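You operate a simulated robot arm through the tools that you are given. There is no shell and no other tool.

The job below is to be done with a simulated robot arm. You get a single attempt, and the scene is never put back.

TASK
Drop the plunger, lift it again and sort the sample: torn to scrap, whole to pass.
Fine: one drop; leave the drop tray out.

The check looks at the end state, three seconds after you hand in, the way a careful person would. Anything else that was tipped, shoved, dropped, spilled or broken makes it a failure.

THE ROBOT
A 7-joint arm with a two-finger parallel gripper, fixed in place. Base frame: the origin is at the foot of the arm, x ahead of it, y to its left, z up; the work surface is at about z = 0. Readings come in mm, degrees, newtons and seconds.
With the tool pointing down near the work surface it reaches from about 260 to 680 mm from the base axis. Its first joint turns from -166.0 to 166.0 degrees. Payload 2.5 kg.
Tool frame: the origin (TCP) lies between the finger pads and is the grasp point; the fingertips stand 30 mm ahead of it; z points along the fingers, y is the line along which they close. The gripper opens to 94 mm. The fingers are 28 mm wide and 10 mm thick; the gripper's body (50 by 96 mm) begins 55 mm behind the TCP.
Orientation is that of the tool frame in the base frame, as [roll, pitch, yaw] about the fixed x, y, z axes, in that order (R = Rz(yaw) Ry(pitch) Rx(roll)). With the fingers straight down and closing along the base's y, the tool's x points along the base's -x, its y along +y and its z along -z.

THE INTERFACE
- The arm moves only by the tool arm_command. Its argument "steps" is a list that holds one entry, the list of rows, each a list of 6 numbers: the shift along the base's x, y, z in mm, then the turn, a rotation vector about the base's x, y, z in degrees. In form: [[[x, y, z, rx, ry, rz], ...]]. A call has 1 to 20 rows; each row is the pose to reach, as a shift and turn from the pose commanded when the call began. "fingers" is the closure, from 0 (fully open) to 1 (shut), set as the call begins (left out, the last holds). Each row takes 0.2 s and may step no farther than 50 mm and 8.6 degrees from the row before; otherwise, or with a gripper value out of range, the whole call is refused. Where a pose cannot be reached the arm comes as near as it can. A force on the tool above 70 N (or 10 N above the force at the start of the call, whichever is more), or a blocked arm, ends the call early, and 0.2 s more pass. Each finger travels about 72 mm/s and halts on what it meets, pressing with about 24 N; the grip force reading is that of the motor and also rises with nothing between the fingers. The clock runs only during rows and for 0.2 s after the last one: add rows that repeat a pose to give the fingers time. The reply holds the time, the measured pose of the TCP, the force on the tool along the base axes, the opening and the grip force, in the units named above and with some noise, with the torque about the TCP (base axes, N m) and any sound that the robot's microphone picked up.
- Cameras (640 x 400 px; columns grow to the right, rows downward): "scene" is fixed at [220.6, -647.9, 580.6]; the picture's right is [0.90, -0.44, 0.00], its down [-0.40, -0.80, -0.45] and it looks along [0.20, 0.40, -0.89] (base axes); focal length 214 px, centre (320, 200). "wrist" rides on the gripper at [76, 14, -102] in the tool frame; the picture's right is [-0.18, 0.98, 0.00], its down [-0.75, -0.14, -0.64] and it looks along [-0.63, -0.12, 0.77] (tool axes); focal length 243 px, centre (320, 200). There is no depth. A picture from a camera that has moved, and an enlarged one, comes with that camera's place and axes in the base frame and with its lens.
- capture(camera): a new picture of that camera. It takes no simulated time.
- enlarge(camera, box): a new picture of the part [left, top, right, bottom] of that camera's present view, enlarged. It takes no simulated time.
- sign_off(): hands the job in; it is judged then, once.

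Nothing tells you positions but the pictures and the camera data. Unless the task says otherwise, let go and move clear before handing in.

The tools are called after ">>>" as name(argument=value, ...) on one line, values as JSON. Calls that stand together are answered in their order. arm_command: Moves the arm, as the interface text tells. Its arguments: {"type":"object","properties":{"steps":{"type":"array"},"fingers":{"type":"number"}},"required":["steps"]} The other tools are called the same way: capture (camera) takes a picture; enlarge (camera, box) takes an enlarged picture of a part of a camera's view; sign_off () hands the job in.

At the start:

```text
time_s: 0.0
tool_pos: [314.0, -275.0, 454.3]
ee_rot: [180.0, 0.0, -180.0]
ft_force: [-0.4, -0.6, -0.1]
ft_torque: [-0.04, 0.0, 0.0]
grip_width: 94.0
finger_force: 0.1
```

scene: 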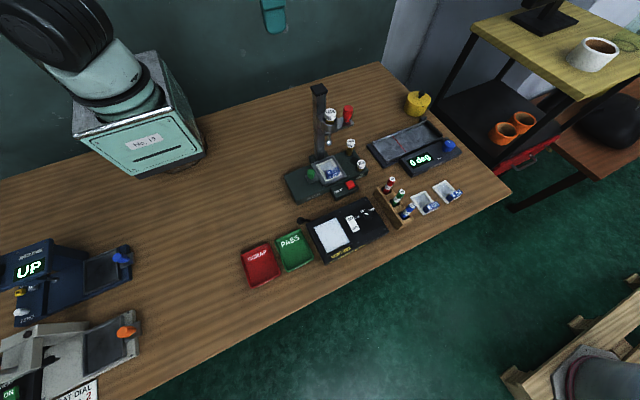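
wrist: 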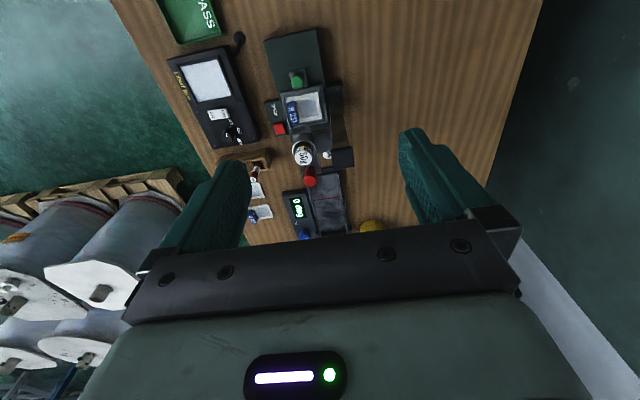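

I see a bench with several devices: a left machine showing "UP", a grey one with an orange lever, a drop-like tester in the middle, and red SCRAP and green PASS trays. I'll look closer at each before moving.

>>> enlarge(camera="scene", box=[0, 220, 160, 400])

>>> enlarge(camera="scene", box=[270, 70, 390, 210])

>>> enlarge(camera="scene", box=[360, 80, 480, 230])

>>> enlarge(camera="scene", box=[230, 180, 400, 290])

>>> enlarge(camera="wrist", box=[150, 0, 400, 250])

```text
2.22 times, centred on (80, 310) of scene
camera zoom: at [220.6, -647.9, 580.6], right [0.9, -0.44, 0.0], down [-0.4, -0.8, -0.45], along [0.2, 0.4, -0.89], focal length 477 px, centre (853, -44)
```

zoom: 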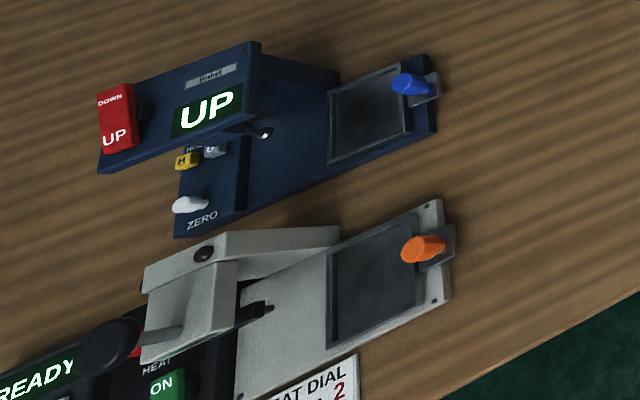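

```text
2.86 times, centred on (330, 140) of scene
camera zoom: at [220.6, -647.9, 580.6], right [0.9, -0.44, 0.0], down [-0.4, -0.8, -0.45], along [0.2, 0.4, -0.89], focal length 613 px, centre (291, 371)
```

zoom: 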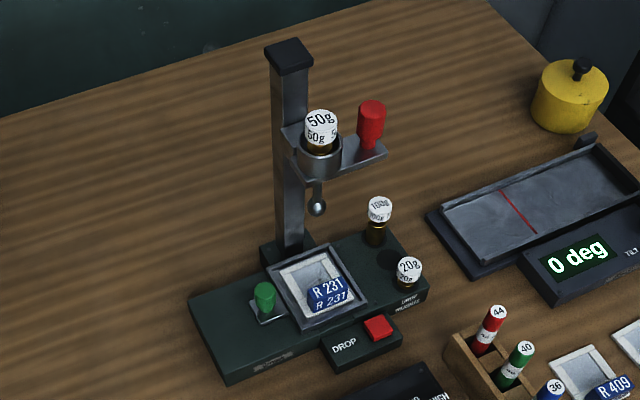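

```text
2.67 times, centred on (420, 155) of scene
camera zoom: at [220.6, -647.9, 580.6], right [0.9, -0.44, 0.0], down [-0.4, -0.8, -0.45], along [0.2, 0.4, -0.89], focal length 572 px, centre (53, 320)
```

zoom: 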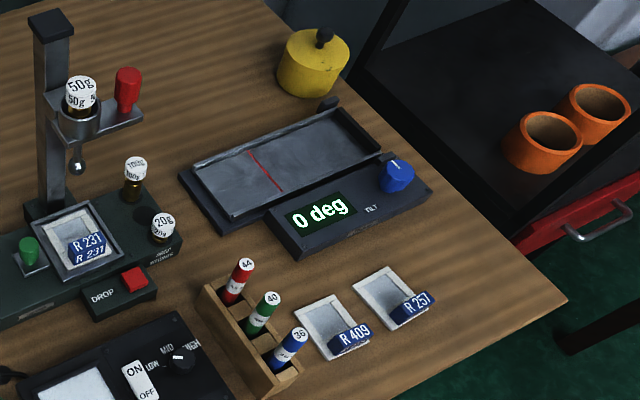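

```text
3.64 times, centred on (315, 235) of scene
camera zoom: at [220.6, -647.9, 580.6], right [0.9, -0.44, 0.0], down [-0.4, -0.8, -0.45], along [0.2, 0.4, -0.89], focal length 780 px, centre (338, 73)
```

zoom: 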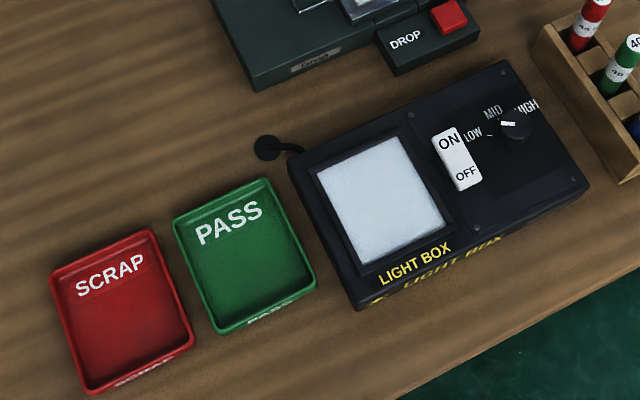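

```text
1.60 times, centred on (275, 125) of wrist
camera zoom: at [239.3, -260.7, 557.0], right [0.18, 0.98, 0.0], down [0.75, -0.14, 0.64], along [0.63, -0.12, -0.77], focal length 388 px, centre (392, 320)
```

zoom: 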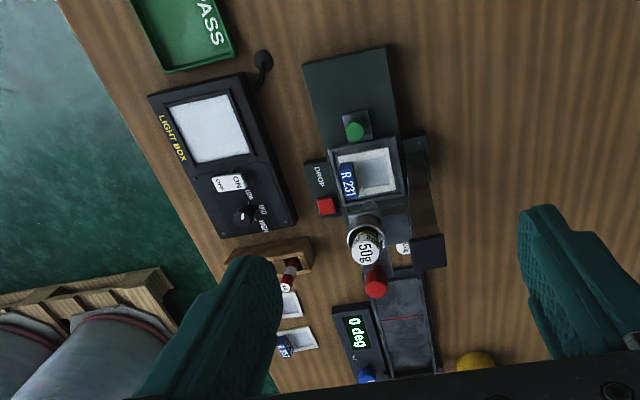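

The drop tester looks lined up with the base axes, roughly x 285–525, y −368 to −265. The tray is under the plunger with sample R 231, the green knob is near (349, −326), the red lift handle near (451, −317, 238) and the DROP button near (446, −394, 34). I'll zoom in more before moving.

>>> enlarge(camera="scene", box=[300, 145, 370, 205])

>>> enlarge(camera="scene", box=[305, 75, 375, 150])

>>> enlarge(camera="wrist", box=[255, 25, 365, 135])

>>> enlarge(camera="wrist", box=[265, 110, 375, 220])

>>> enlarge(camera="scene", box=[375, 165, 475, 235])

```text
6.67 times, centred on (335, 175) of scene
camera zoom: at [220.6, -647.9, 580.6], right [0.9, -0.44, 0.0], down [-0.4, -0.8, -0.45], along [0.2, 0.4, -0.89], focal length 1430 px, centre (220, 367)
```

zoom: 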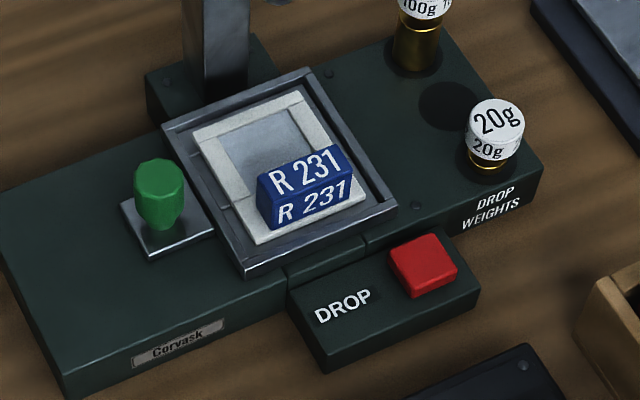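

```text
5.33 times, centred on (340, 112) of scene
camera zoom: at [220.6, -647.9, 580.6], right [0.9, -0.44, 0.0], down [-0.4, -0.8, -0.45], along [0.2, 0.4, -0.89], focal length 1144 px, centre (213, 667)
```

zoom: 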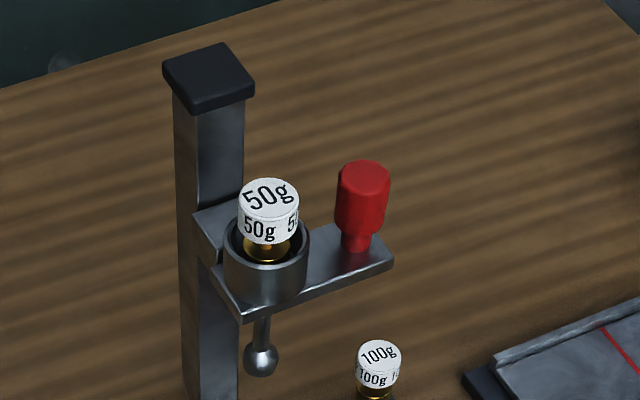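

```text
3.64 times, centred on (310, 80) of wrist
camera zoom: at [239.3, -260.7, 557.0], right [0.18, 0.98, 0.0], down [0.75, -0.14, 0.64], along [0.63, -0.12, -0.77], focal length 882 px, centre (356, 636)
```

zoom: 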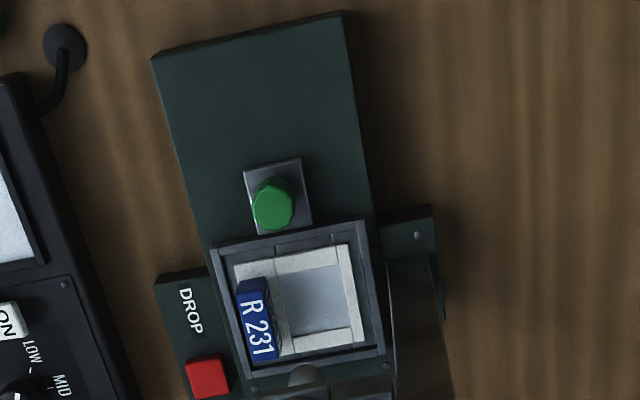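

```text
3.64 times, centred on (320, 165) of wrist
camera zoom: at [239.3, -260.7, 557.0], right [0.18, 0.98, 0.0], down [0.75, -0.14, 0.64], along [0.63, -0.12, -0.77], focal length 882 px, centre (320, 327)
```

zoom: 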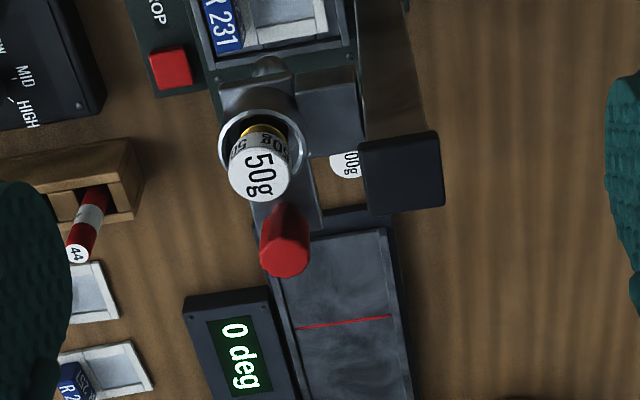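

```text
5.71 times, centred on (425, 200) of scene
camera zoom: at [220.6, -647.9, 580.6], right [0.9, -0.44, 0.0], down [-0.4, -0.8, -0.45], along [0.2, 0.4, -0.89], focal length 1226 px, centre (-280, 200)
```

zoom: 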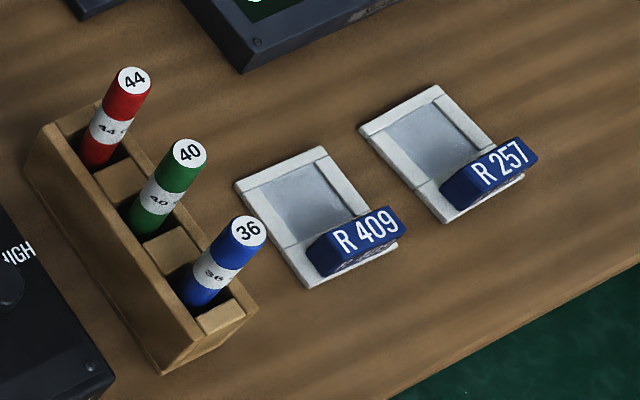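

The tester is clear now: plunger ball at about (407, −317, 155), DROP button top at about (445, −393, 34), and the sample's blue tag standing at about (407, −350, 49–71). I'll shut the fingers and move above the button, with the hand leaning toward −y to stay clear of the carriage.

>>> arm_command(steps=[[[26, -24, 0, 4, 0, 0], [52, -48, 0, 8, 0, 0], [78, -72, 0, 12, 0, 0], [104, -96, 0, 16, 0, 0], [131, -119, 0, 20, 0, 0], [131, -119, -45, 20, 0, 0], [131, -119, -90, 20, 0, 0], [131, -119, -135, 20, 0, 0], [131, -119, -180, 20, 0, 0], [131, -119, -220, 20, 0, 0], [131, -119, -260, 20, 0, 0], [131, -119, -300, 20, 0, 0], [131, -119, -330, 20, 0, 0], [131, -119, -340, 20, 0, 0], [131, -119, -340, 20, 0, 0]]], fingers=1)

>>> capture(camera="scene")

>>> capture(camera="wrist")

```text
time_s: 3.2
tool_pos: [445.4, -392.8, 113.8]
ee_rot: [160.1, 0.1, -179.9]
ft_force: [0.3, -0.6, -0.4]
ft_torque: [0.02, -0.05, 0.01]
grip_width: 0.0
finger_force: 23.9
```

```text
taken
```

scene: 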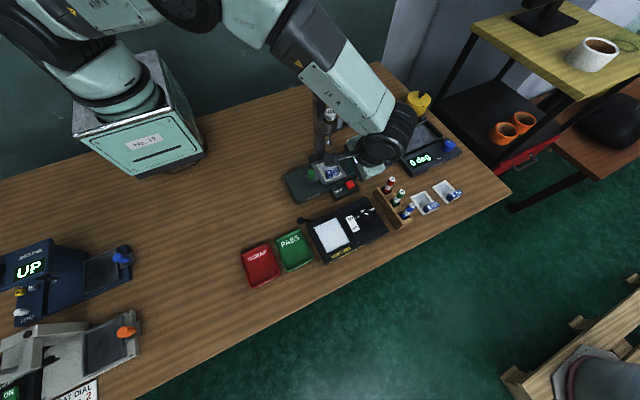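

```text
taken
camera wrist: at [370.4, -414.9, 215.4], right [0.18, 0.92, 0.34], down [0.75, -0.35, 0.56], along [0.63, 0.15, -0.76], focal length 243 px, centre (320, 200)
```

wrist: 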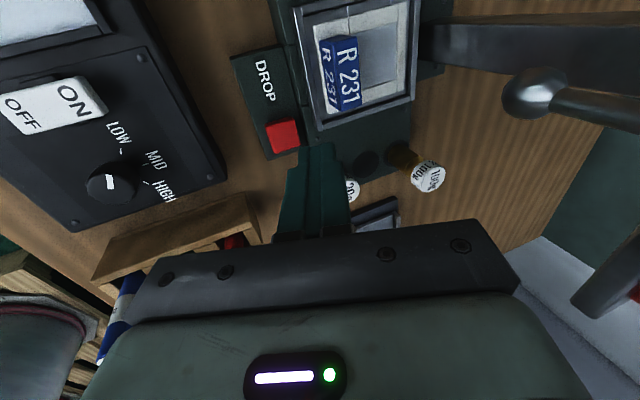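

The arm hovers above the button with the hand leaning away. I'll check clearance to the column and the button position before pressing.

>>> enlarge(camera="scene", box=[280, 70, 440, 220])

>>> enlarge(camera="wrist", box=[220, 30, 420, 240])

```text
2.67 times, centred on (360, 145) of scene
camera zoom: at [220.6, -647.9, 580.6], right [0.9, -0.44, 0.0], down [-0.4, -0.8, -0.45], along [0.2, 0.4, -0.89], focal length 572 px, centre (213, 347)
```

zoom: 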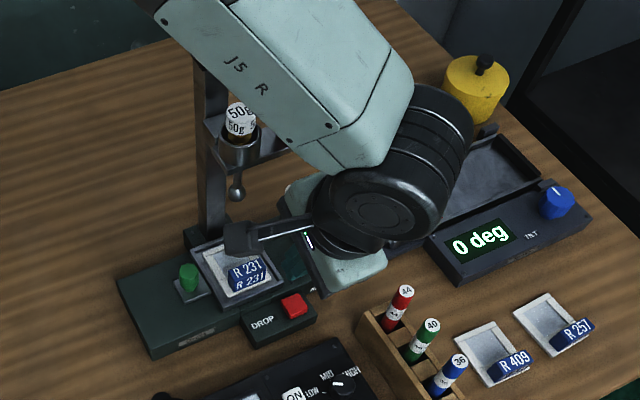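

```text
1.90 times, centred on (320, 135) of wrist
camera zoom: at [370.4, -414.9, 215.4], right [0.18, 0.92, 0.34], down [0.75, -0.35, 0.56], along [0.63, 0.15, -0.76], focal length 462 px, centre (320, 324)
```

zoom: 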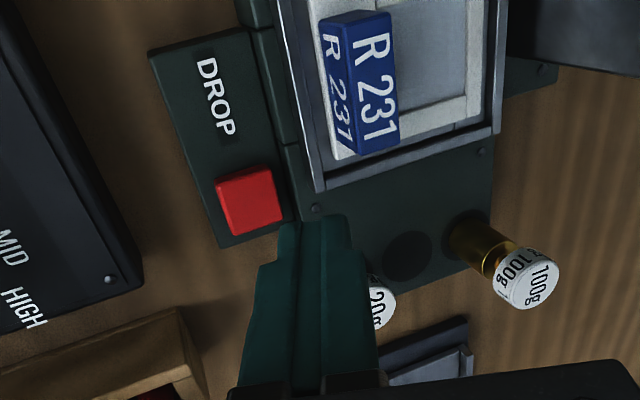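

>>> enlarge(camera="scene", box=[200, 0, 440, 150])

```text
2.67 times, centred on (320, 75) of scene
camera zoom: at [220.6, -647.9, 580.6], right [0.9, -0.44, 0.0], down [-0.4, -0.8, -0.45], along [0.2, 0.4, -0.89], focal length 572 px, centre (320, 533)
```

zoom: 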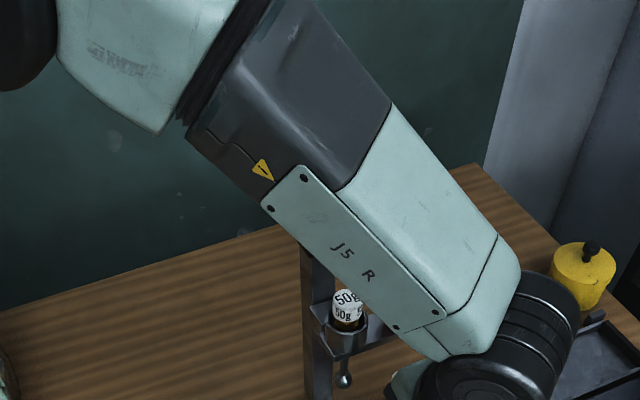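

The hand's wrist sits over the light-box side and the forearm stays high, so there is clearance to the column and handle. I'll lower to just above the button.

>>> arm_command(steps=[[[0, -1, -20, 0, 0, 0], [0, -1, -36, 0, 0, 0], [0, -1, -42, 0, 0, 0], [0, -1, -44, 0, 0, 0], [0, -1, -44, 0, 0, 0]]])

>>> enlarge(camera="wrist", box=[220, 30, 420, 240])

>>> enlarge(camera="scene", box=[280, 70, 440, 220])

```text
time_s: 4.4
tool_pos: [445.4, -395.7, 72.3]
ee_rot: [160.0, 0.1, 179.9]
ft_force: [-0.3, -0.3, -0.4]
ft_torque: [-0.04, 0.02, 0.0]
grip_width: 0.0
finger_force: 24.3
```

```text
1.90 times, centred on (320, 135) of wrist
camera zoom: at [370.2, -416.8, 171.9], right [0.18, 0.92, 0.34], down [0.75, -0.35, 0.56], along [0.63, 0.15, -0.76], focal length 462 px, centre (320, 324)
```

zoom: 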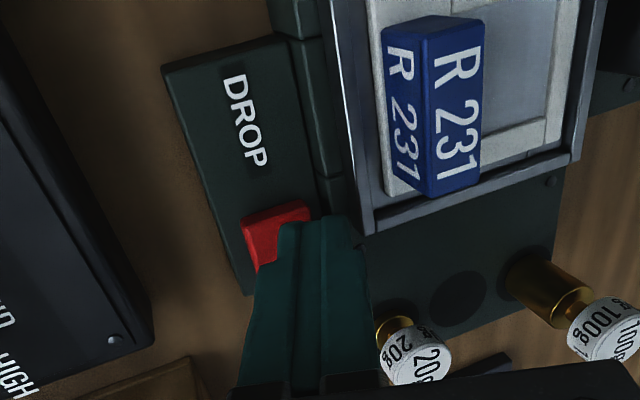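

```text
2.67 times, centred on (360, 145) of scene
camera zoom: at [220.6, -647.9, 580.6], right [0.9, -0.44, 0.0], down [-0.4, -0.8, -0.45], along [0.2, 0.4, -0.89], focal length 572 px, centre (213, 347)
```

zoom: 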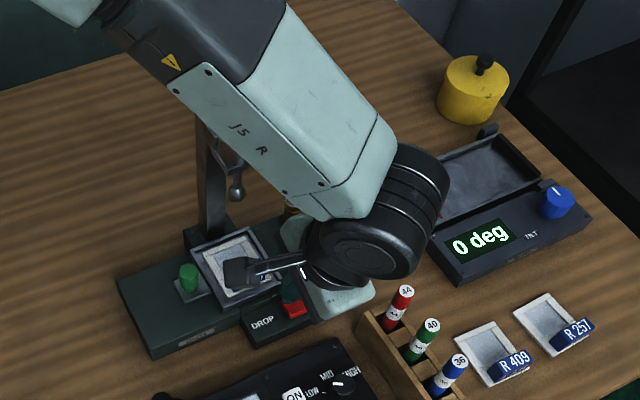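

The fingertips are a few mm above the button, lined up. I'll press down in small steps and listen for the release.

>>> arm_command(steps=[[[0, -2, -2, 0, 0, 0], [0, -2, -4, 0, 0, 0], [0, -2, -5, 0, 0, 0], [0, -2, -6, 0, 0, 0]]])

```text
time_s: 5.4
tool_pos: [446.2, -396.1, 64.7]
ee_rot: [160.0, 0.0, -180.0]
ft_force: [0.5, 0.1, 0.4]
ft_torque: [-0.01, -0.01, -0.02]
grip_width: 0.0
finger_force: 23.8
```

>>> arm_command(steps=[[[0, 0, -1, 0, 0, 0], [0, 0, -2, 0, 0, 0], [0, 0, -2, 0, 0, 0]]])

>>> enlarge(camera="wrist", box=[220, 30, 420, 240])

```text
time_s: 6.2
tool_pos: [445.1, -396.7, 62.4]
ee_rot: [159.9, 0.0, -180.0]
ft_force: [0.5, -0.3, 0.7]
ft_torque: [0.0, -0.01, 0.02]
grip_width: 0.1
finger_force: 24.2
```

```text
1.90 times, centred on (320, 135) of wrist
camera zoom: at [370.5, -418.4, 163.6], right [0.18, 0.92, 0.34], down [0.75, -0.35, 0.56], along [0.63, 0.15, -0.76], focal length 462 px, centre (320, 324)
```

zoom: 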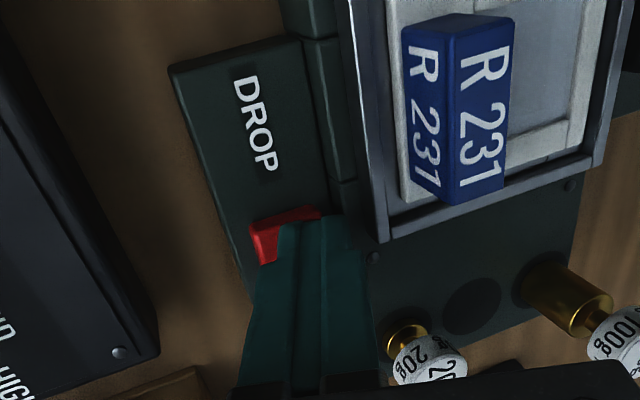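

>>> arm_command(steps=[[[0, 0, -1, 0, 0, 0], [0, 0, -2, 0, 0, 0], [0, 0, -2, 0, 0, 0]]])

```text
time_s: 7.0
tool_pos: [444.8, -396.6, 60.5]
ee_rot: [160.0, 0.0, 180.0]
ft_force: [-0.3, -0.3, 0.8]
ft_torque: [0.03, 0.0, 0.02]
grip_width: 0.0
finger_force: 24.1
heard: click
```

I heard a click. I'll check whether the plunger dropped.

>>> capture(camera="wrist")

>>> enlarge(camera="scene", box=[280, 70, 440, 220])

```text
taken
camera wrist: at [370.6, -418.5, 161.7], right [0.18, 0.92, 0.34], down [0.75, -0.35, 0.56], along [0.63, 0.15, -0.76], focal length 243 px, centre (320, 200)
```

wrist: 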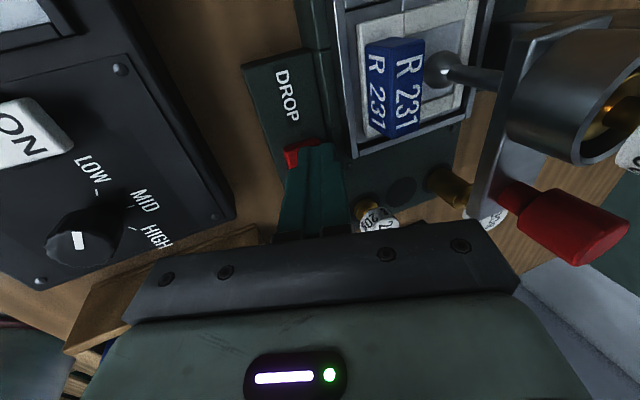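

```text
2.67 times, centred on (360, 145) of scene
camera zoom: at [220.6, -647.9, 580.6], right [0.9, -0.44, 0.0], down [-0.4, -0.8, -0.45], along [0.2, 0.4, -0.89], focal length 572 px, centre (213, 347)
```

zoom: 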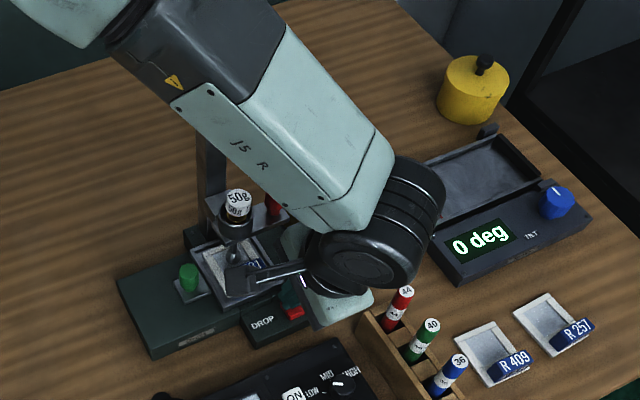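

The plunger has dropped onto the sample, and the carriage and red handle are now low. I'll back straight up and look at the handle and sample from above.

>>> arm_command(steps=[[[0, -4, 12, 0, 0, 0], [0, -12, 35, 0, 0, 0], [0, -28, 80, 0, 0, 0], [0, -28, 125, 0, 0, 0], [0, -28, 170, 0, 0, 0], [0, -28, 215, 0, 0, 0], [0, -28, 260, 0, 0, 0], [0, -28, 300, 0, 0, 0], [-20, -10, 320, -6, 0, 0], [-40, 15, 330, -13, 0, 0], [-60, 40, 330, -20, 0, 0], [-80, 70, 330, -20, 0, 0], [-90, 90, 330, -20, 0, 0], [-90, 90, 330, -20, 0, 0]]])

>>> capture(camera="wrist")

>>> capture(camera="scene")

```text
time_s: 10.0
tool_pos: [355.4, -306.2, 389.2]
ee_rot: [-180.0, 0.0, -180.0]
ft_force: [0.5, 0.3, 0.1]
ft_torque: [0.03, -0.02, 0.01]
grip_width: 0.3
finger_force: 23.7
```

```text
taken
camera wrist: at [279.9, -292.3, 493.0], right [0.18, 0.98, 0.0], down [0.75, -0.14, 0.64], along [0.63, -0.12, -0.77], focal length 243 px, centre (320, 200)
```

wrist: 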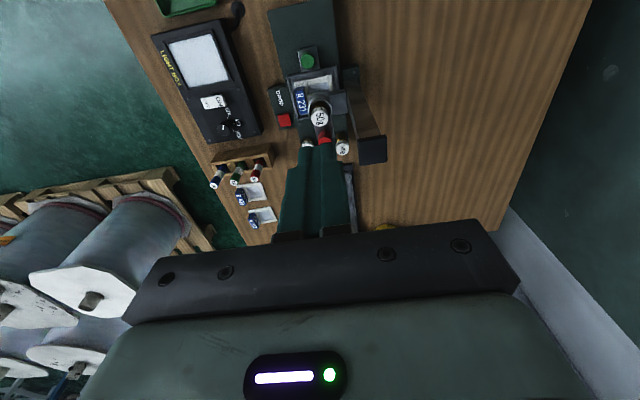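

```text
taken
```

scene: 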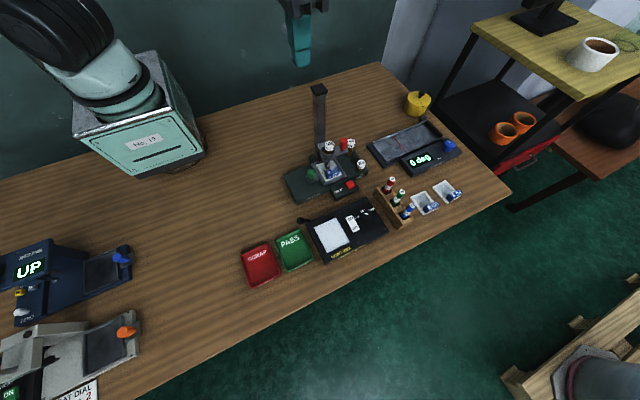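

Both views are clear of the arm. I'll open the fingers to about 56 mm and zoom in on the dropped carriage.

>>> arm_command(steps=[[[0, 0, 0, 0, 0, 0], [0, 0, 0, 0, 0, 0]]], fingers=0.4)

>>> enlarge(camera="scene", box=[300, 80, 380, 205])

>>> enlarge(camera="wrist", box=[265, 30, 395, 180])

>>> enlarge(camera="scene", box=[310, 130, 370, 190])

```text
time_s: 10.6
tool_pos: [354.7, -306.3, 390.1]
ee_rot: [-179.9, 0.0, -179.9]
ft_force: [-0.6, -0.1, 0.1]
ft_torque: [0.0, 0.03, 0.03]
grip_width: 56.6
finger_force: 0.2
```

```text
3.20 times, centred on (340, 142) of scene
camera zoom: at [220.6, -647.9, 580.6], right [0.9, -0.44, 0.0], down [-0.4, -0.8, -0.45], along [0.2, 0.4, -0.89], focal length 686 px, centre (256, 384)
```

zoom: 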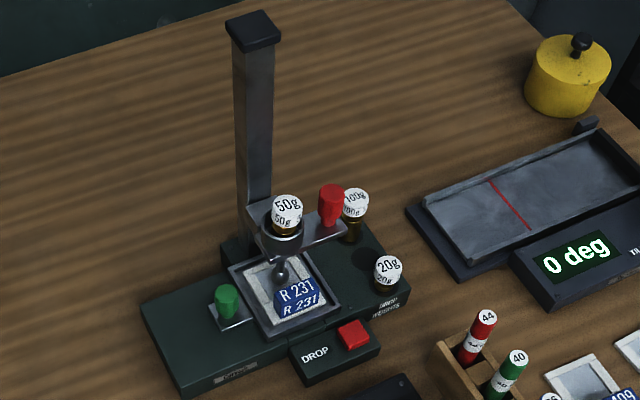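

```text
2.67 times, centred on (330, 105) of wrist
camera zoom: at [280.0, -292.5, 493.0], right [0.18, 0.98, 0.0], down [0.75, -0.14, 0.64], along [0.63, -0.12, -0.77], focal length 647 px, centre (293, 453)
```

zoom: 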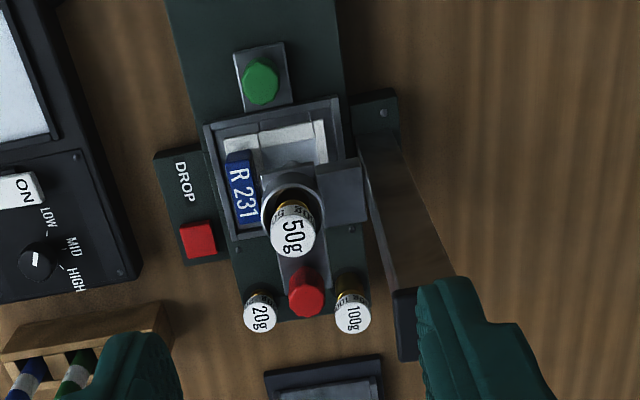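

```text
6.67 times, centred on (340, 160) of scene
camera zoom: at [220.6, -647.9, 580.6], right [0.9, -0.44, 0.0], down [-0.4, -0.8, -0.45], along [0.2, 0.4, -0.89], focal length 1430 px, centre (187, 467)
```

zoom: 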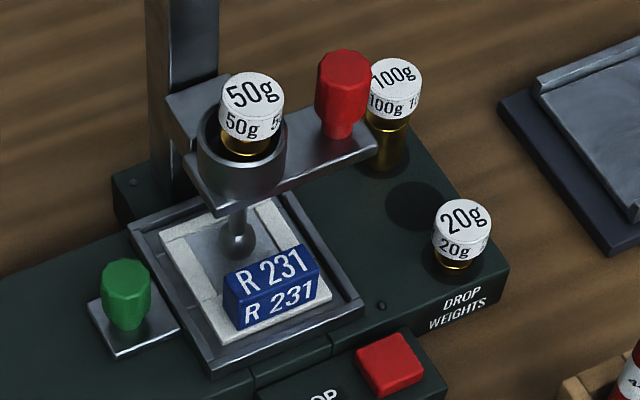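

The red handle is now at about (452, −316), top z ≈ 145, with the plate at z ≈ 98. I'll move above it with the fingers closing along y, leaning the hand slightly to +x to clear the column.

>>> arm_command(steps=[[[30, -3, 0, 0, 3, 0], [60, -6, 0, 0, 6, 0], [90, -9, 0, 0, 9, 0], [102, -9.5, 0, 0, 12, 0], [102, -9.5, -45, 0, 12, 0], [102, -9.5, -90, 0, 12, 0], [102, -9.5, -135, 0, 12, 0], [102, -9.5, -175, 0, 12, 0], [102, -9.5, -190, 0, 12, 0], [102, -9.5, -190, 0, 12, 0]]])

>>> capture(camera="wrist")

>>> enlarge(camera="scene", box=[270, 20, 430, 200])

```text
time_s: 12.8
tool_pos: [457.4, -314.9, 199.0]
ee_rot: [-179.9, -12.0, 180.0]
ft_force: [-0.2, -0.1, 0.2]
ft_torque: [0.0, -0.01, 0.03]
grip_width: 56.4
finger_force: 0.0
```

```text
taken
camera wrist: at [405.2, -302.2, 316.2], right [0.18, 0.98, -0.04], down [0.87, -0.14, 0.47], along [0.46, -0.12, -0.88], focal length 243 px, centre (320, 200)
```

wrist: 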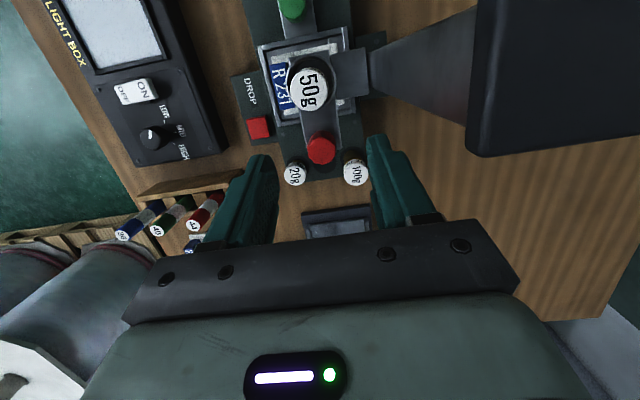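

```text
2.22 times, centred on (350, 110) of scene
camera zoom: at [220.6, -647.9, 580.6], right [0.9, -0.44, 0.0], down [-0.4, -0.8, -0.45], along [0.2, 0.4, -0.89], focal length 477 px, centre (253, 400)
```

zoom: 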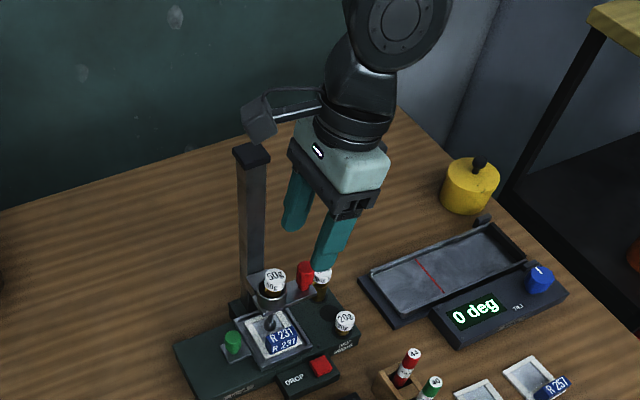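

The handle sits between the fingers. I'll turn the hand 10° so the camera bracket keeps clear of the column, then lower around the handle in two stages.

>>> arm_command(steps=[[[0, 0, 0, 0, 0, 5], [0, 0, 0, 0, 0, 10], [0, 0, -15, 0, 0, 10], [0, 0, -28, 0, 0, 10], [0, 0, -32, 0, 0, 10], [0, 0, -32, 0, 0, 10]]])

>>> capture(camera="wrist")

>>> enlarge(camera="scene", box=[290, 50, 400, 190])

```text
time_s: 14.2
tool_pos: [458.1, -317.2, 168.3]
ee_rot: [-180.0, -12.0, -170.0]
ft_force: [0.0, -0.6, -0.1]
ft_torque: [0.01, -0.01, 0.0]
grip_width: 56.3
finger_force: 0.1
```

```text
taken
camera wrist: at [403.6, -311.7, 284.6], right [0.01, 1.0, -0.04], down [0.88, 0.01, 0.47], along [0.47, -0.04, -0.88], focal length 243 px, centre (320, 200)
```

wrist: 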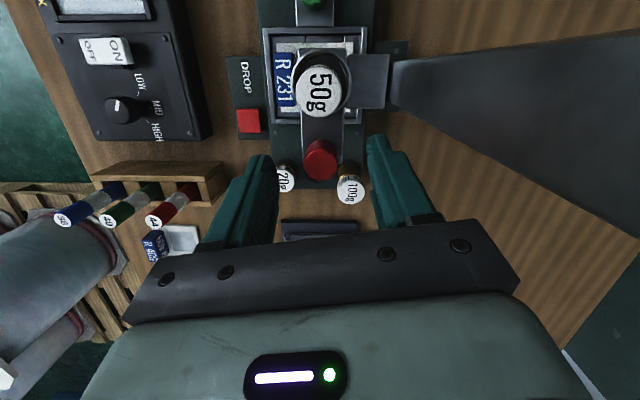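

```text
2.86 times, centred on (345, 120) of scene
camera zoom: at [220.6, -647.9, 580.6], right [0.9, -0.44, 0.0], down [-0.4, -0.8, -0.45], along [0.2, 0.4, -0.89], focal length 613 px, centre (249, 429)
```

zoom: 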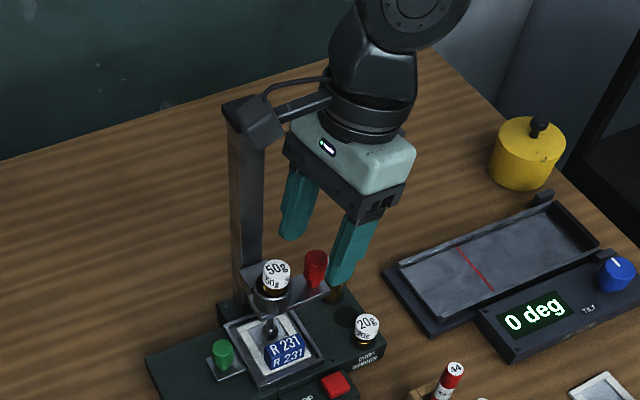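

The camera block sits in front of the column with a gap. I'll continue down to the grasp height, stopping on any contact.

>>> arm_command(steps=[[[0, 0, -8, 0, 0, 0], [0, 0, -16, 0, 0, 0], [0, 0, -22, 0, 0, 0], [0, 0, -27, 0, 0, 0], [0, 0, -29, 0, 0, 0], [0, 0, -29, 0, 0, 0]]])

>>> capture(camera="wrist")

>>> enlarge(camera="scene", box=[290, 50, 400, 190])

```text
time_s: 15.6
tool_pos: [457.4, -316.5, 138.3]
ee_rot: [179.9, -11.9, -170.0]
ft_force: [0.3, 0.7, 0.7]
ft_torque: [0.01, -0.03, 0.02]
grip_width: 56.3
finger_force: 0.0
```

```text
taken
camera wrist: at [403.6, -311.9, 255.5], right [0.01, 1.0, -0.04], down [0.88, 0.01, 0.47], along [0.47, -0.04, -0.88], focal length 243 px, centre (320, 200)
```

wrist: 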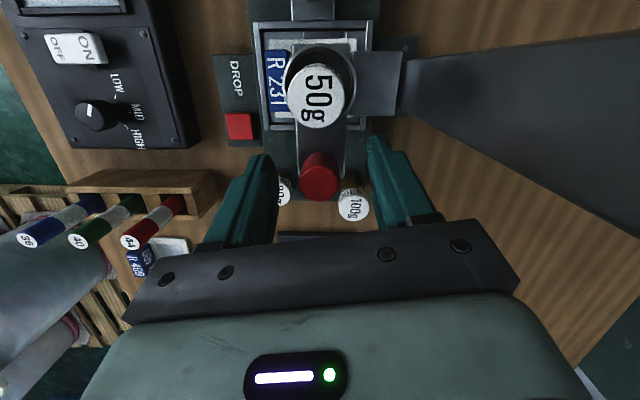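

```text
2.86 times, centred on (345, 120) of scene
camera zoom: at [220.6, -647.9, 580.6], right [0.9, -0.44, 0.0], down [-0.4, -0.8, -0.45], along [0.2, 0.4, -0.89], focal length 613 px, centre (249, 429)
```

zoom: 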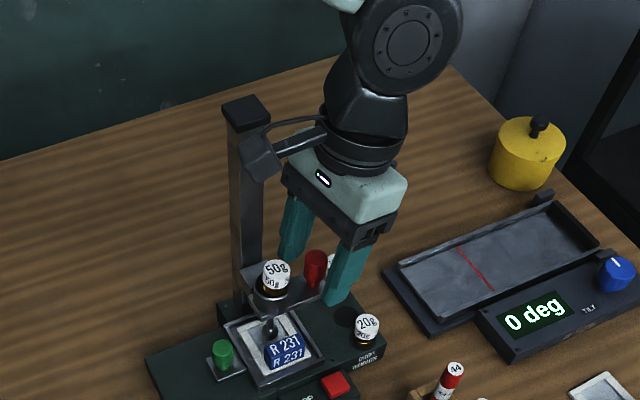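

The handle is centred between the fingers at the right height. Closing on it now.

>>> arm_command(steps=[[[0, 0, 0, 0, 0, 0], [0, 0, 0, 0, 0, 0], [0, 0, 0, 0, 0, 0], [0, 0, 0, 0, 0, 0]]], fingers=1)

>>> enlarge(camera="scene", box=[290, 50, 400, 190])

>>> enlarge(camera="wrist", box=[220, 20, 430, 230])

```text
time_s: 16.6
tool_pos: [457.7, -316.6, 139.0]
ee_rot: [180.0, -12.1, -170.0]
ft_force: [3.1, -3.6, -2.0]
ft_torque: [-0.03, 0.06, 0.02]
grip_width: 21.5
finger_force: 44.9
```

```text
2.86 times, centred on (345, 120) of scene
camera zoom: at [220.6, -647.9, 580.6], right [0.9, -0.44, 0.0], down [-0.4, -0.8, -0.45], along [0.2, 0.4, -0.89], focal length 613 px, centre (249, 429)
```

zoom: 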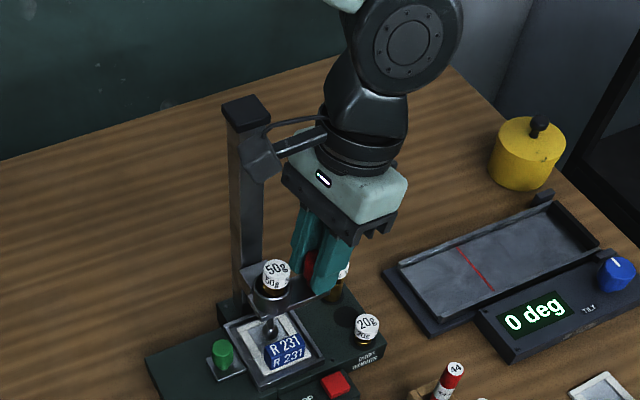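

```text
1.90 times, centred on (325, 125) of wrist
camera zoom: at [403.5, -312.1, 255.7], right [0.01, 1.0, -0.04], down [0.88, 0.01, 0.47], along [0.47, -0.04, -0.88], focal length 462 px, centre (310, 343)
```

zoom: 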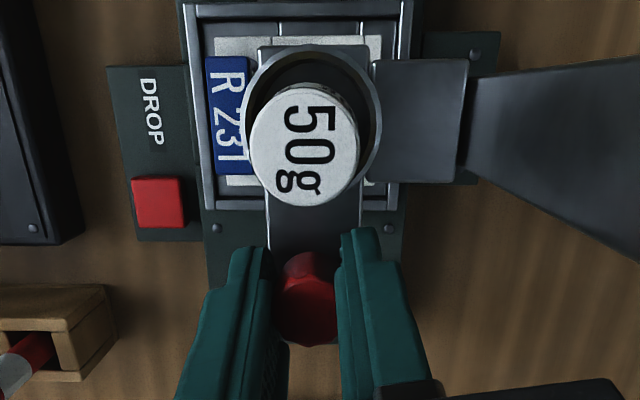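

The handle is gripped (21.5 mm) with little side load. I'll lift it straight up, slowly.

>>> arm_command(steps=[[[0, 0, 5, 0, 0, 0], [0, 0, 15, 0, 0, 0], [0, 0, 27, 0, 0, 0], [0, 0, 39, 0, 0, 0], [0, 0, 51, 0, 0, 0], [0, 0, 63, 0, 0, 0], [0, 0, 75, 0, 0, 0], [0, 0, 85, 0, 0, 0], [0, 0, 92, 0, 0, 0], [0, 0, 95, 0, 0, 0], [0, 0, 95, 0, 0, 0]]])

>>> enlarge(camera="scene", box=[270, 20, 430, 200])

```text
time_s: 19.0
tool_pos: [457.5, -315.8, 235.1]
ee_rot: [179.9, -12.0, -170.0]
ft_force: [5.5, -12.6, -1.1]
ft_torque: [-0.08, 0.12, -0.01]
grip_width: 21.3
finger_force: 45.2
```

```text
2.22 times, centred on (350, 110) of scene
camera zoom: at [220.6, -647.9, 580.6], right [0.9, -0.44, 0.0], down [-0.4, -0.8, -0.45], along [0.2, 0.4, -0.89], focal length 477 px, centre (253, 400)
```

zoom: 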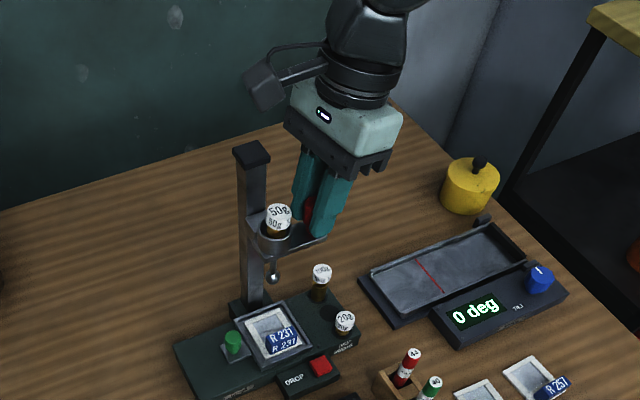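

The carriage is up 95 mm with no latch click yet. I'll continue in small steps.

>>> arm_command(steps=[[[0, 0, 3, 0, 0, 0], [0, 0, 6, 0, 0, 0], [0, 0, 8, 0, 0, 0], [0, 0, 8, 0, 0, 0]]])

```text
time_s: 20.0
tool_pos: [457.3, -316.6, 242.7]
ee_rot: [-179.9, -11.9, -170.0]
ft_force: [11.2, -17.7, -1.5]
ft_torque: [-0.23, 0.51, 0.1]
grip_width: 21.1
finger_force: 44.6
```

>>> arm_command(steps=[[[0, 0, 2, 0, 0, 0], [0, 0, 4, 0, 0, 0], [0, 0, 4, 0, 0, 0]]])

>>> enlarge(camera="scene", box=[300, 80, 380, 180])

```text
time_s: 20.8
tool_pos: [457.7, -317.7, 246.1]
ee_rot: [-179.9, -11.9, -170.0]
ft_force: [11.6, -23.1, -1.5]
ft_torque: [-0.11, -0.26, 0.0]
grip_width: 21.1
finger_force: 45.1
```

```text
4.00 times, centred on (340, 130) of scene
camera zoom: at [220.6, -647.9, 580.6], right [0.9, -0.44, 0.0], down [-0.4, -0.8, -0.45], along [0.2, 0.4, -0.89], focal length 858 px, centre (240, 480)
```

zoom: 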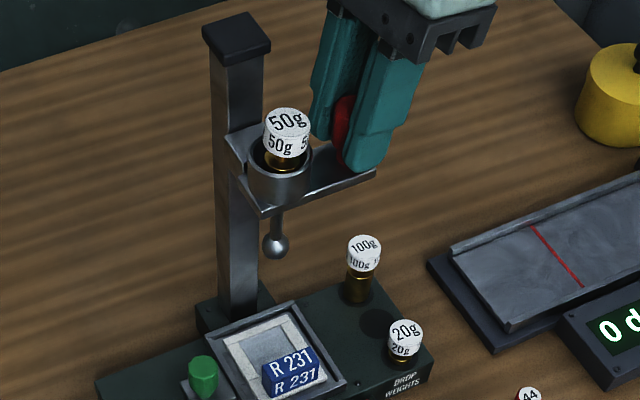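

The carriage is now about 4 mm above where it started, with no click and almost no vertical load. I'll go a little farther up to find the stop.

>>> arm_command(steps=[[[0, 0.5, 2, 0, 0, 0], [0, 0.5, 4, 0, 0, 0], [0, 0.5, 4, 0, 0, 0]]])

```text
time_s: 21.6
tool_pos: [457.3, -316.2, 251.7]
ee_rot: [-179.8, -11.8, -170.1]
ft_force: [15.8, -29.3, -1.4]
ft_torque: [-0.27, 0.34, 0.06]
grip_width: 20.8
finger_force: 44.9
```

>>> arm_command(steps=[[[0.5, -1, 0, 0, 0, 0], [1, -2, 0, 0, 0, 0], [1, -2, 0, 0, 0, 0]]])

>>> enlarge(camera="scene", box=[300, 80, 380, 180])

>>> enlarge(camera="wrist", box=[220, 20, 430, 230])

```text
time_s: 22.4
tool_pos: [457.1, -316.2, 250.0]
ee_rot: [179.8, -12.2, -170.0]
ft_force: [-8.1, -11.4, -0.9]
ft_torque: [0.0, -1.1, -0.02]
grip_width: 21.2
finger_force: 45.6
```

```text
4.00 times, centred on (340, 130) of scene
camera zoom: at [220.6, -647.9, 580.6], right [0.9, -0.44, 0.0], down [-0.4, -0.8, -0.45], along [0.2, 0.4, -0.89], focal length 858 px, centre (240, 480)
```

zoom: 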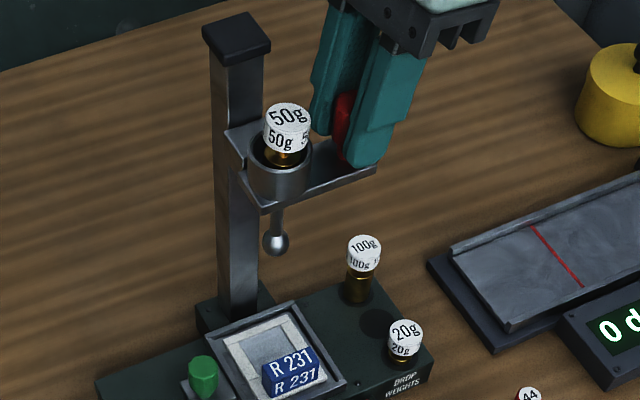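

```text
1.90 times, centred on (325, 125) of wrist
camera zoom: at [404.0, -312.5, 366.2], right [0.01, 1.0, -0.04], down [0.88, 0.01, 0.47], along [0.47, -0.03, -0.88], focal length 462 px, centre (310, 343)
```

zoom: 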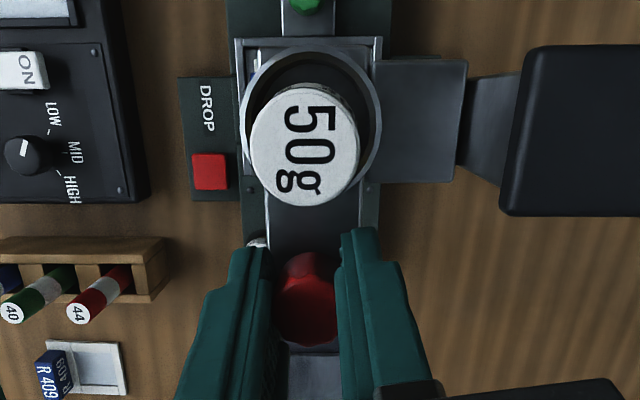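

Still no latch. I'll keep lifting in small steps and watch for a click or an upper stop.

>>> arm_command(steps=[[[0, 0, 2, 0, 0, 0], [0, 0, 4, 0, 0, 0], [0, 0, 6, 0, 0, 0], [0, 0, 6, 0, 0, 0]]])

```text
time_s: 23.4
tool_pos: [458.9, -316.0, 255.8]
ee_rot: [179.8, -12.2, -169.9]
ft_force: [-7.2, -6.6, -30.0]
ft_torque: [-0.14, 0.07, -0.01]
grip_width: 21.5
finger_force: 44.5
```

The vertical load jumped to −30 N, so that is the upper stop. I'll ease down a bit at a time, still gripping, to see if the latch takes the carriage.

>>> arm_command(steps=[[[0, 0, -2, 0, 0, 0], [0, 0, -4, 0, 0, 0], [0, 0, -4, 0, 0, 0]]])

>>> enlarge(camera="scene", box=[305, 75, 375, 150])

```text
time_s: 24.2
tool_pos: [457.8, -317.0, 252.9]
ee_rot: [179.8, -12.2, -170.0]
ft_force: [-25.1, 10.2, -1.7]
ft_torque: [-0.15, 0.62, 0.03]
grip_width: 21.1
finger_force: 44.8
```

```text
5.33 times, centred on (340, 112) of scene
camera zoom: at [220.6, -647.9, 580.6], right [0.9, -0.44, 0.0], down [-0.4, -0.8, -0.45], along [0.2, 0.4, -0.89], focal length 1144 px, centre (213, 667)
```

zoom: 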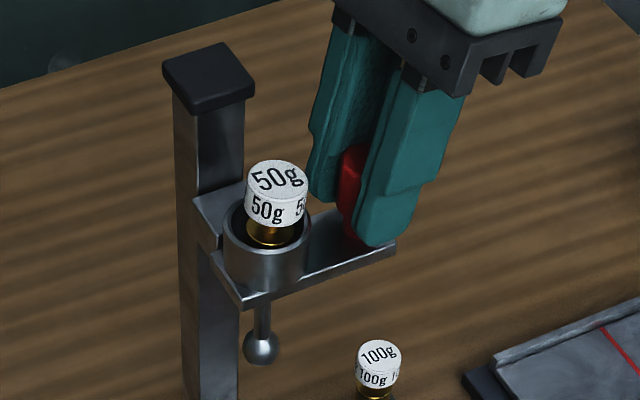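

>>> arm_command(steps=[[[0, 0, -2, 0, 0, 0], [0, 0, -4, 0, 0, 0], [0, 0, -4, 0, 0, 0]]])

```text
time_s: 25.0
tool_pos: [457.8, -316.4, 247.9]
ee_rot: [179.7, -12.3, -170.0]
ft_force: [-23.0, 12.5, -1.8]
ft_torque: [-0.01, 0.14, -0.08]
grip_width: 21.3
finger_force: 44.6
```

>>> arm_command(steps=[[[-0.5, 0.5, -2, 0, 0, 0], [-1, 1, -4, 0, 0, 0], [-1, 1, -4, 0, 0, 0]]])

>>> enlarge(camera="scene", box=[305, 75, 375, 150])

```text
time_s: 25.8
tool_pos: [458.2, -317.1, 244.8]
ee_rot: [179.9, -12.0, -170.0]
ft_force: [-7.6, 6.5, 0.5]
ft_torque: [-0.07, 1.31, 0.02]
grip_width: 21.3
finger_force: 45.0
```

```text
5.33 times, centred on (340, 112) of scene
camera zoom: at [220.6, -647.9, 580.6], right [0.9, -0.44, 0.0], down [-0.4, -0.8, -0.45], along [0.2, 0.4, -0.89], focal length 1144 px, centre (213, 667)
```

zoom: 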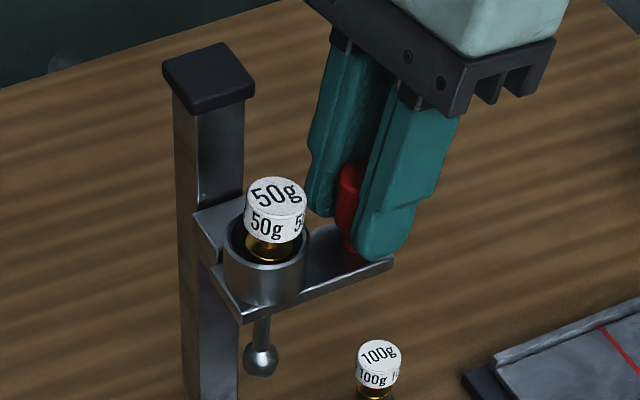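

The carriage is back at exactly its starting height and the weight reading has gone from −1.8 to +0.5 N, which suggests the latch took it. I'll ease down 2 mm more to confirm.

>>> arm_command(steps=[[[0, 0, -1, 0, 0, 0], [0, 0, -2, 0, 0, 0], [0, 0, -2, 0, 0, 0]]])

>>> enlarge(camera="scene", box=[305, 75, 375, 150])

```text
time_s: 26.6
tool_pos: [458.6, -315.6, 243.6]
ee_rot: [-179.9, -11.9, -170.0]
ft_force: [-10.5, 9.5, 20.3]
ft_torque: [0.05, 0.75, -0.02]
grip_width: 21.2
finger_force: 44.5
```

```text
5.33 times, centred on (340, 112) of scene
camera zoom: at [220.6, -647.9, 580.6], right [0.9, -0.44, 0.0], down [-0.4, -0.8, -0.45], along [0.2, 0.4, -0.89], focal length 1144 px, centre (213, 667)
```

zoom: 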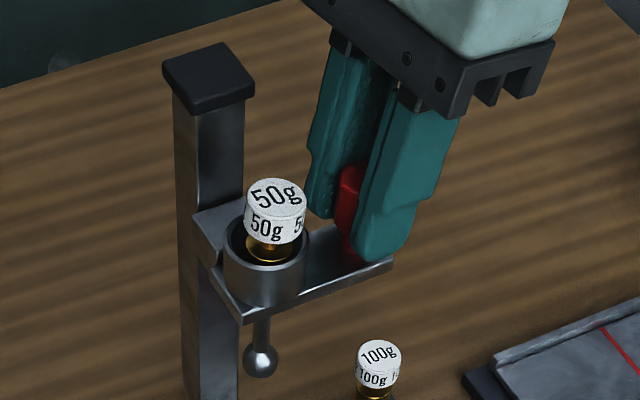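

The latch holds against a 20 N push, so the plunger is latched at its starting height. I'll unload it, open the fingers and raise the hand.

>>> arm_command(steps=[[[0, 0, 1, 0, 0, 0], [0, 0, 1.7, 0, 0, 0], [0, 0, 1.7, 0, 0, 0]]])

>>> arm_command(steps=[[[0, 0, 0, 0, 0, 0], [0, 0, 0, 0, 0, 0], [0, 0, 0, 0, 0, 0]]], fingers=0.4)

>>> enlarge(camera="scene", box=[300, 80, 380, 180])

>>> capture(camera="wrist")

```text
time_s: 27.4
tool_pos: [456.9, -316.9, 243.8]
ee_rot: [-179.9, -11.9, -170.1]
ft_force: [-3.9, 1.7, 8.0]
ft_torque: [0.21, -0.63, -0.08]
grip_width: 21.2
finger_force: 45.2
```

```text
time_s: 28.2
tool_pos: [457.0, -316.7, 245.0]
ee_rot: [-180.0, -12.0, -170.0]
ft_force: [-0.1, 0.7, 0.3]
ft_torque: [0.04, 0.02, -0.01]
grip_width: 56.3
finger_force: 0.1
```

```text
4.00 times, centred on (340, 130) of scene
camera zoom: at [220.6, -647.9, 580.6], right [0.9, -0.44, 0.0], down [-0.4, -0.8, -0.45], along [0.2, 0.4, -0.89], focal length 858 px, centre (240, 480)
```

zoom: 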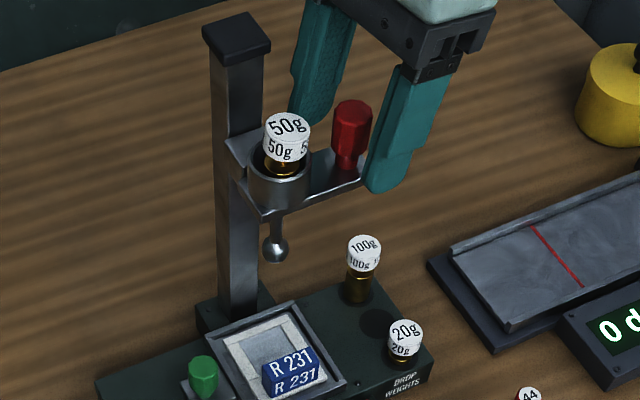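

```text
taken
camera wrist: at [403.6, -312.0, 360.2], right [0.01, 1.0, -0.04], down [0.88, 0.01, 0.47], along [0.47, -0.04, -0.88], focal length 243 px, centre (320, 200)
```

wrist: 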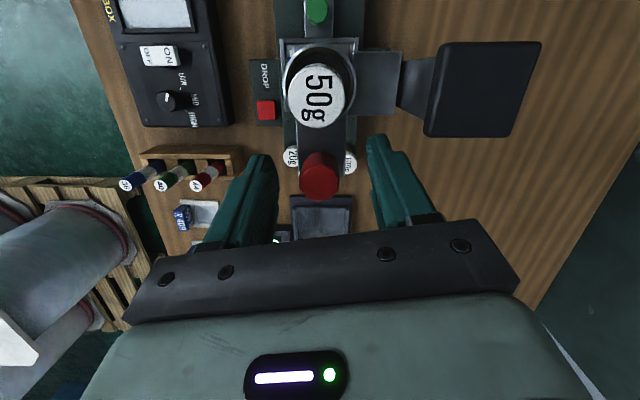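

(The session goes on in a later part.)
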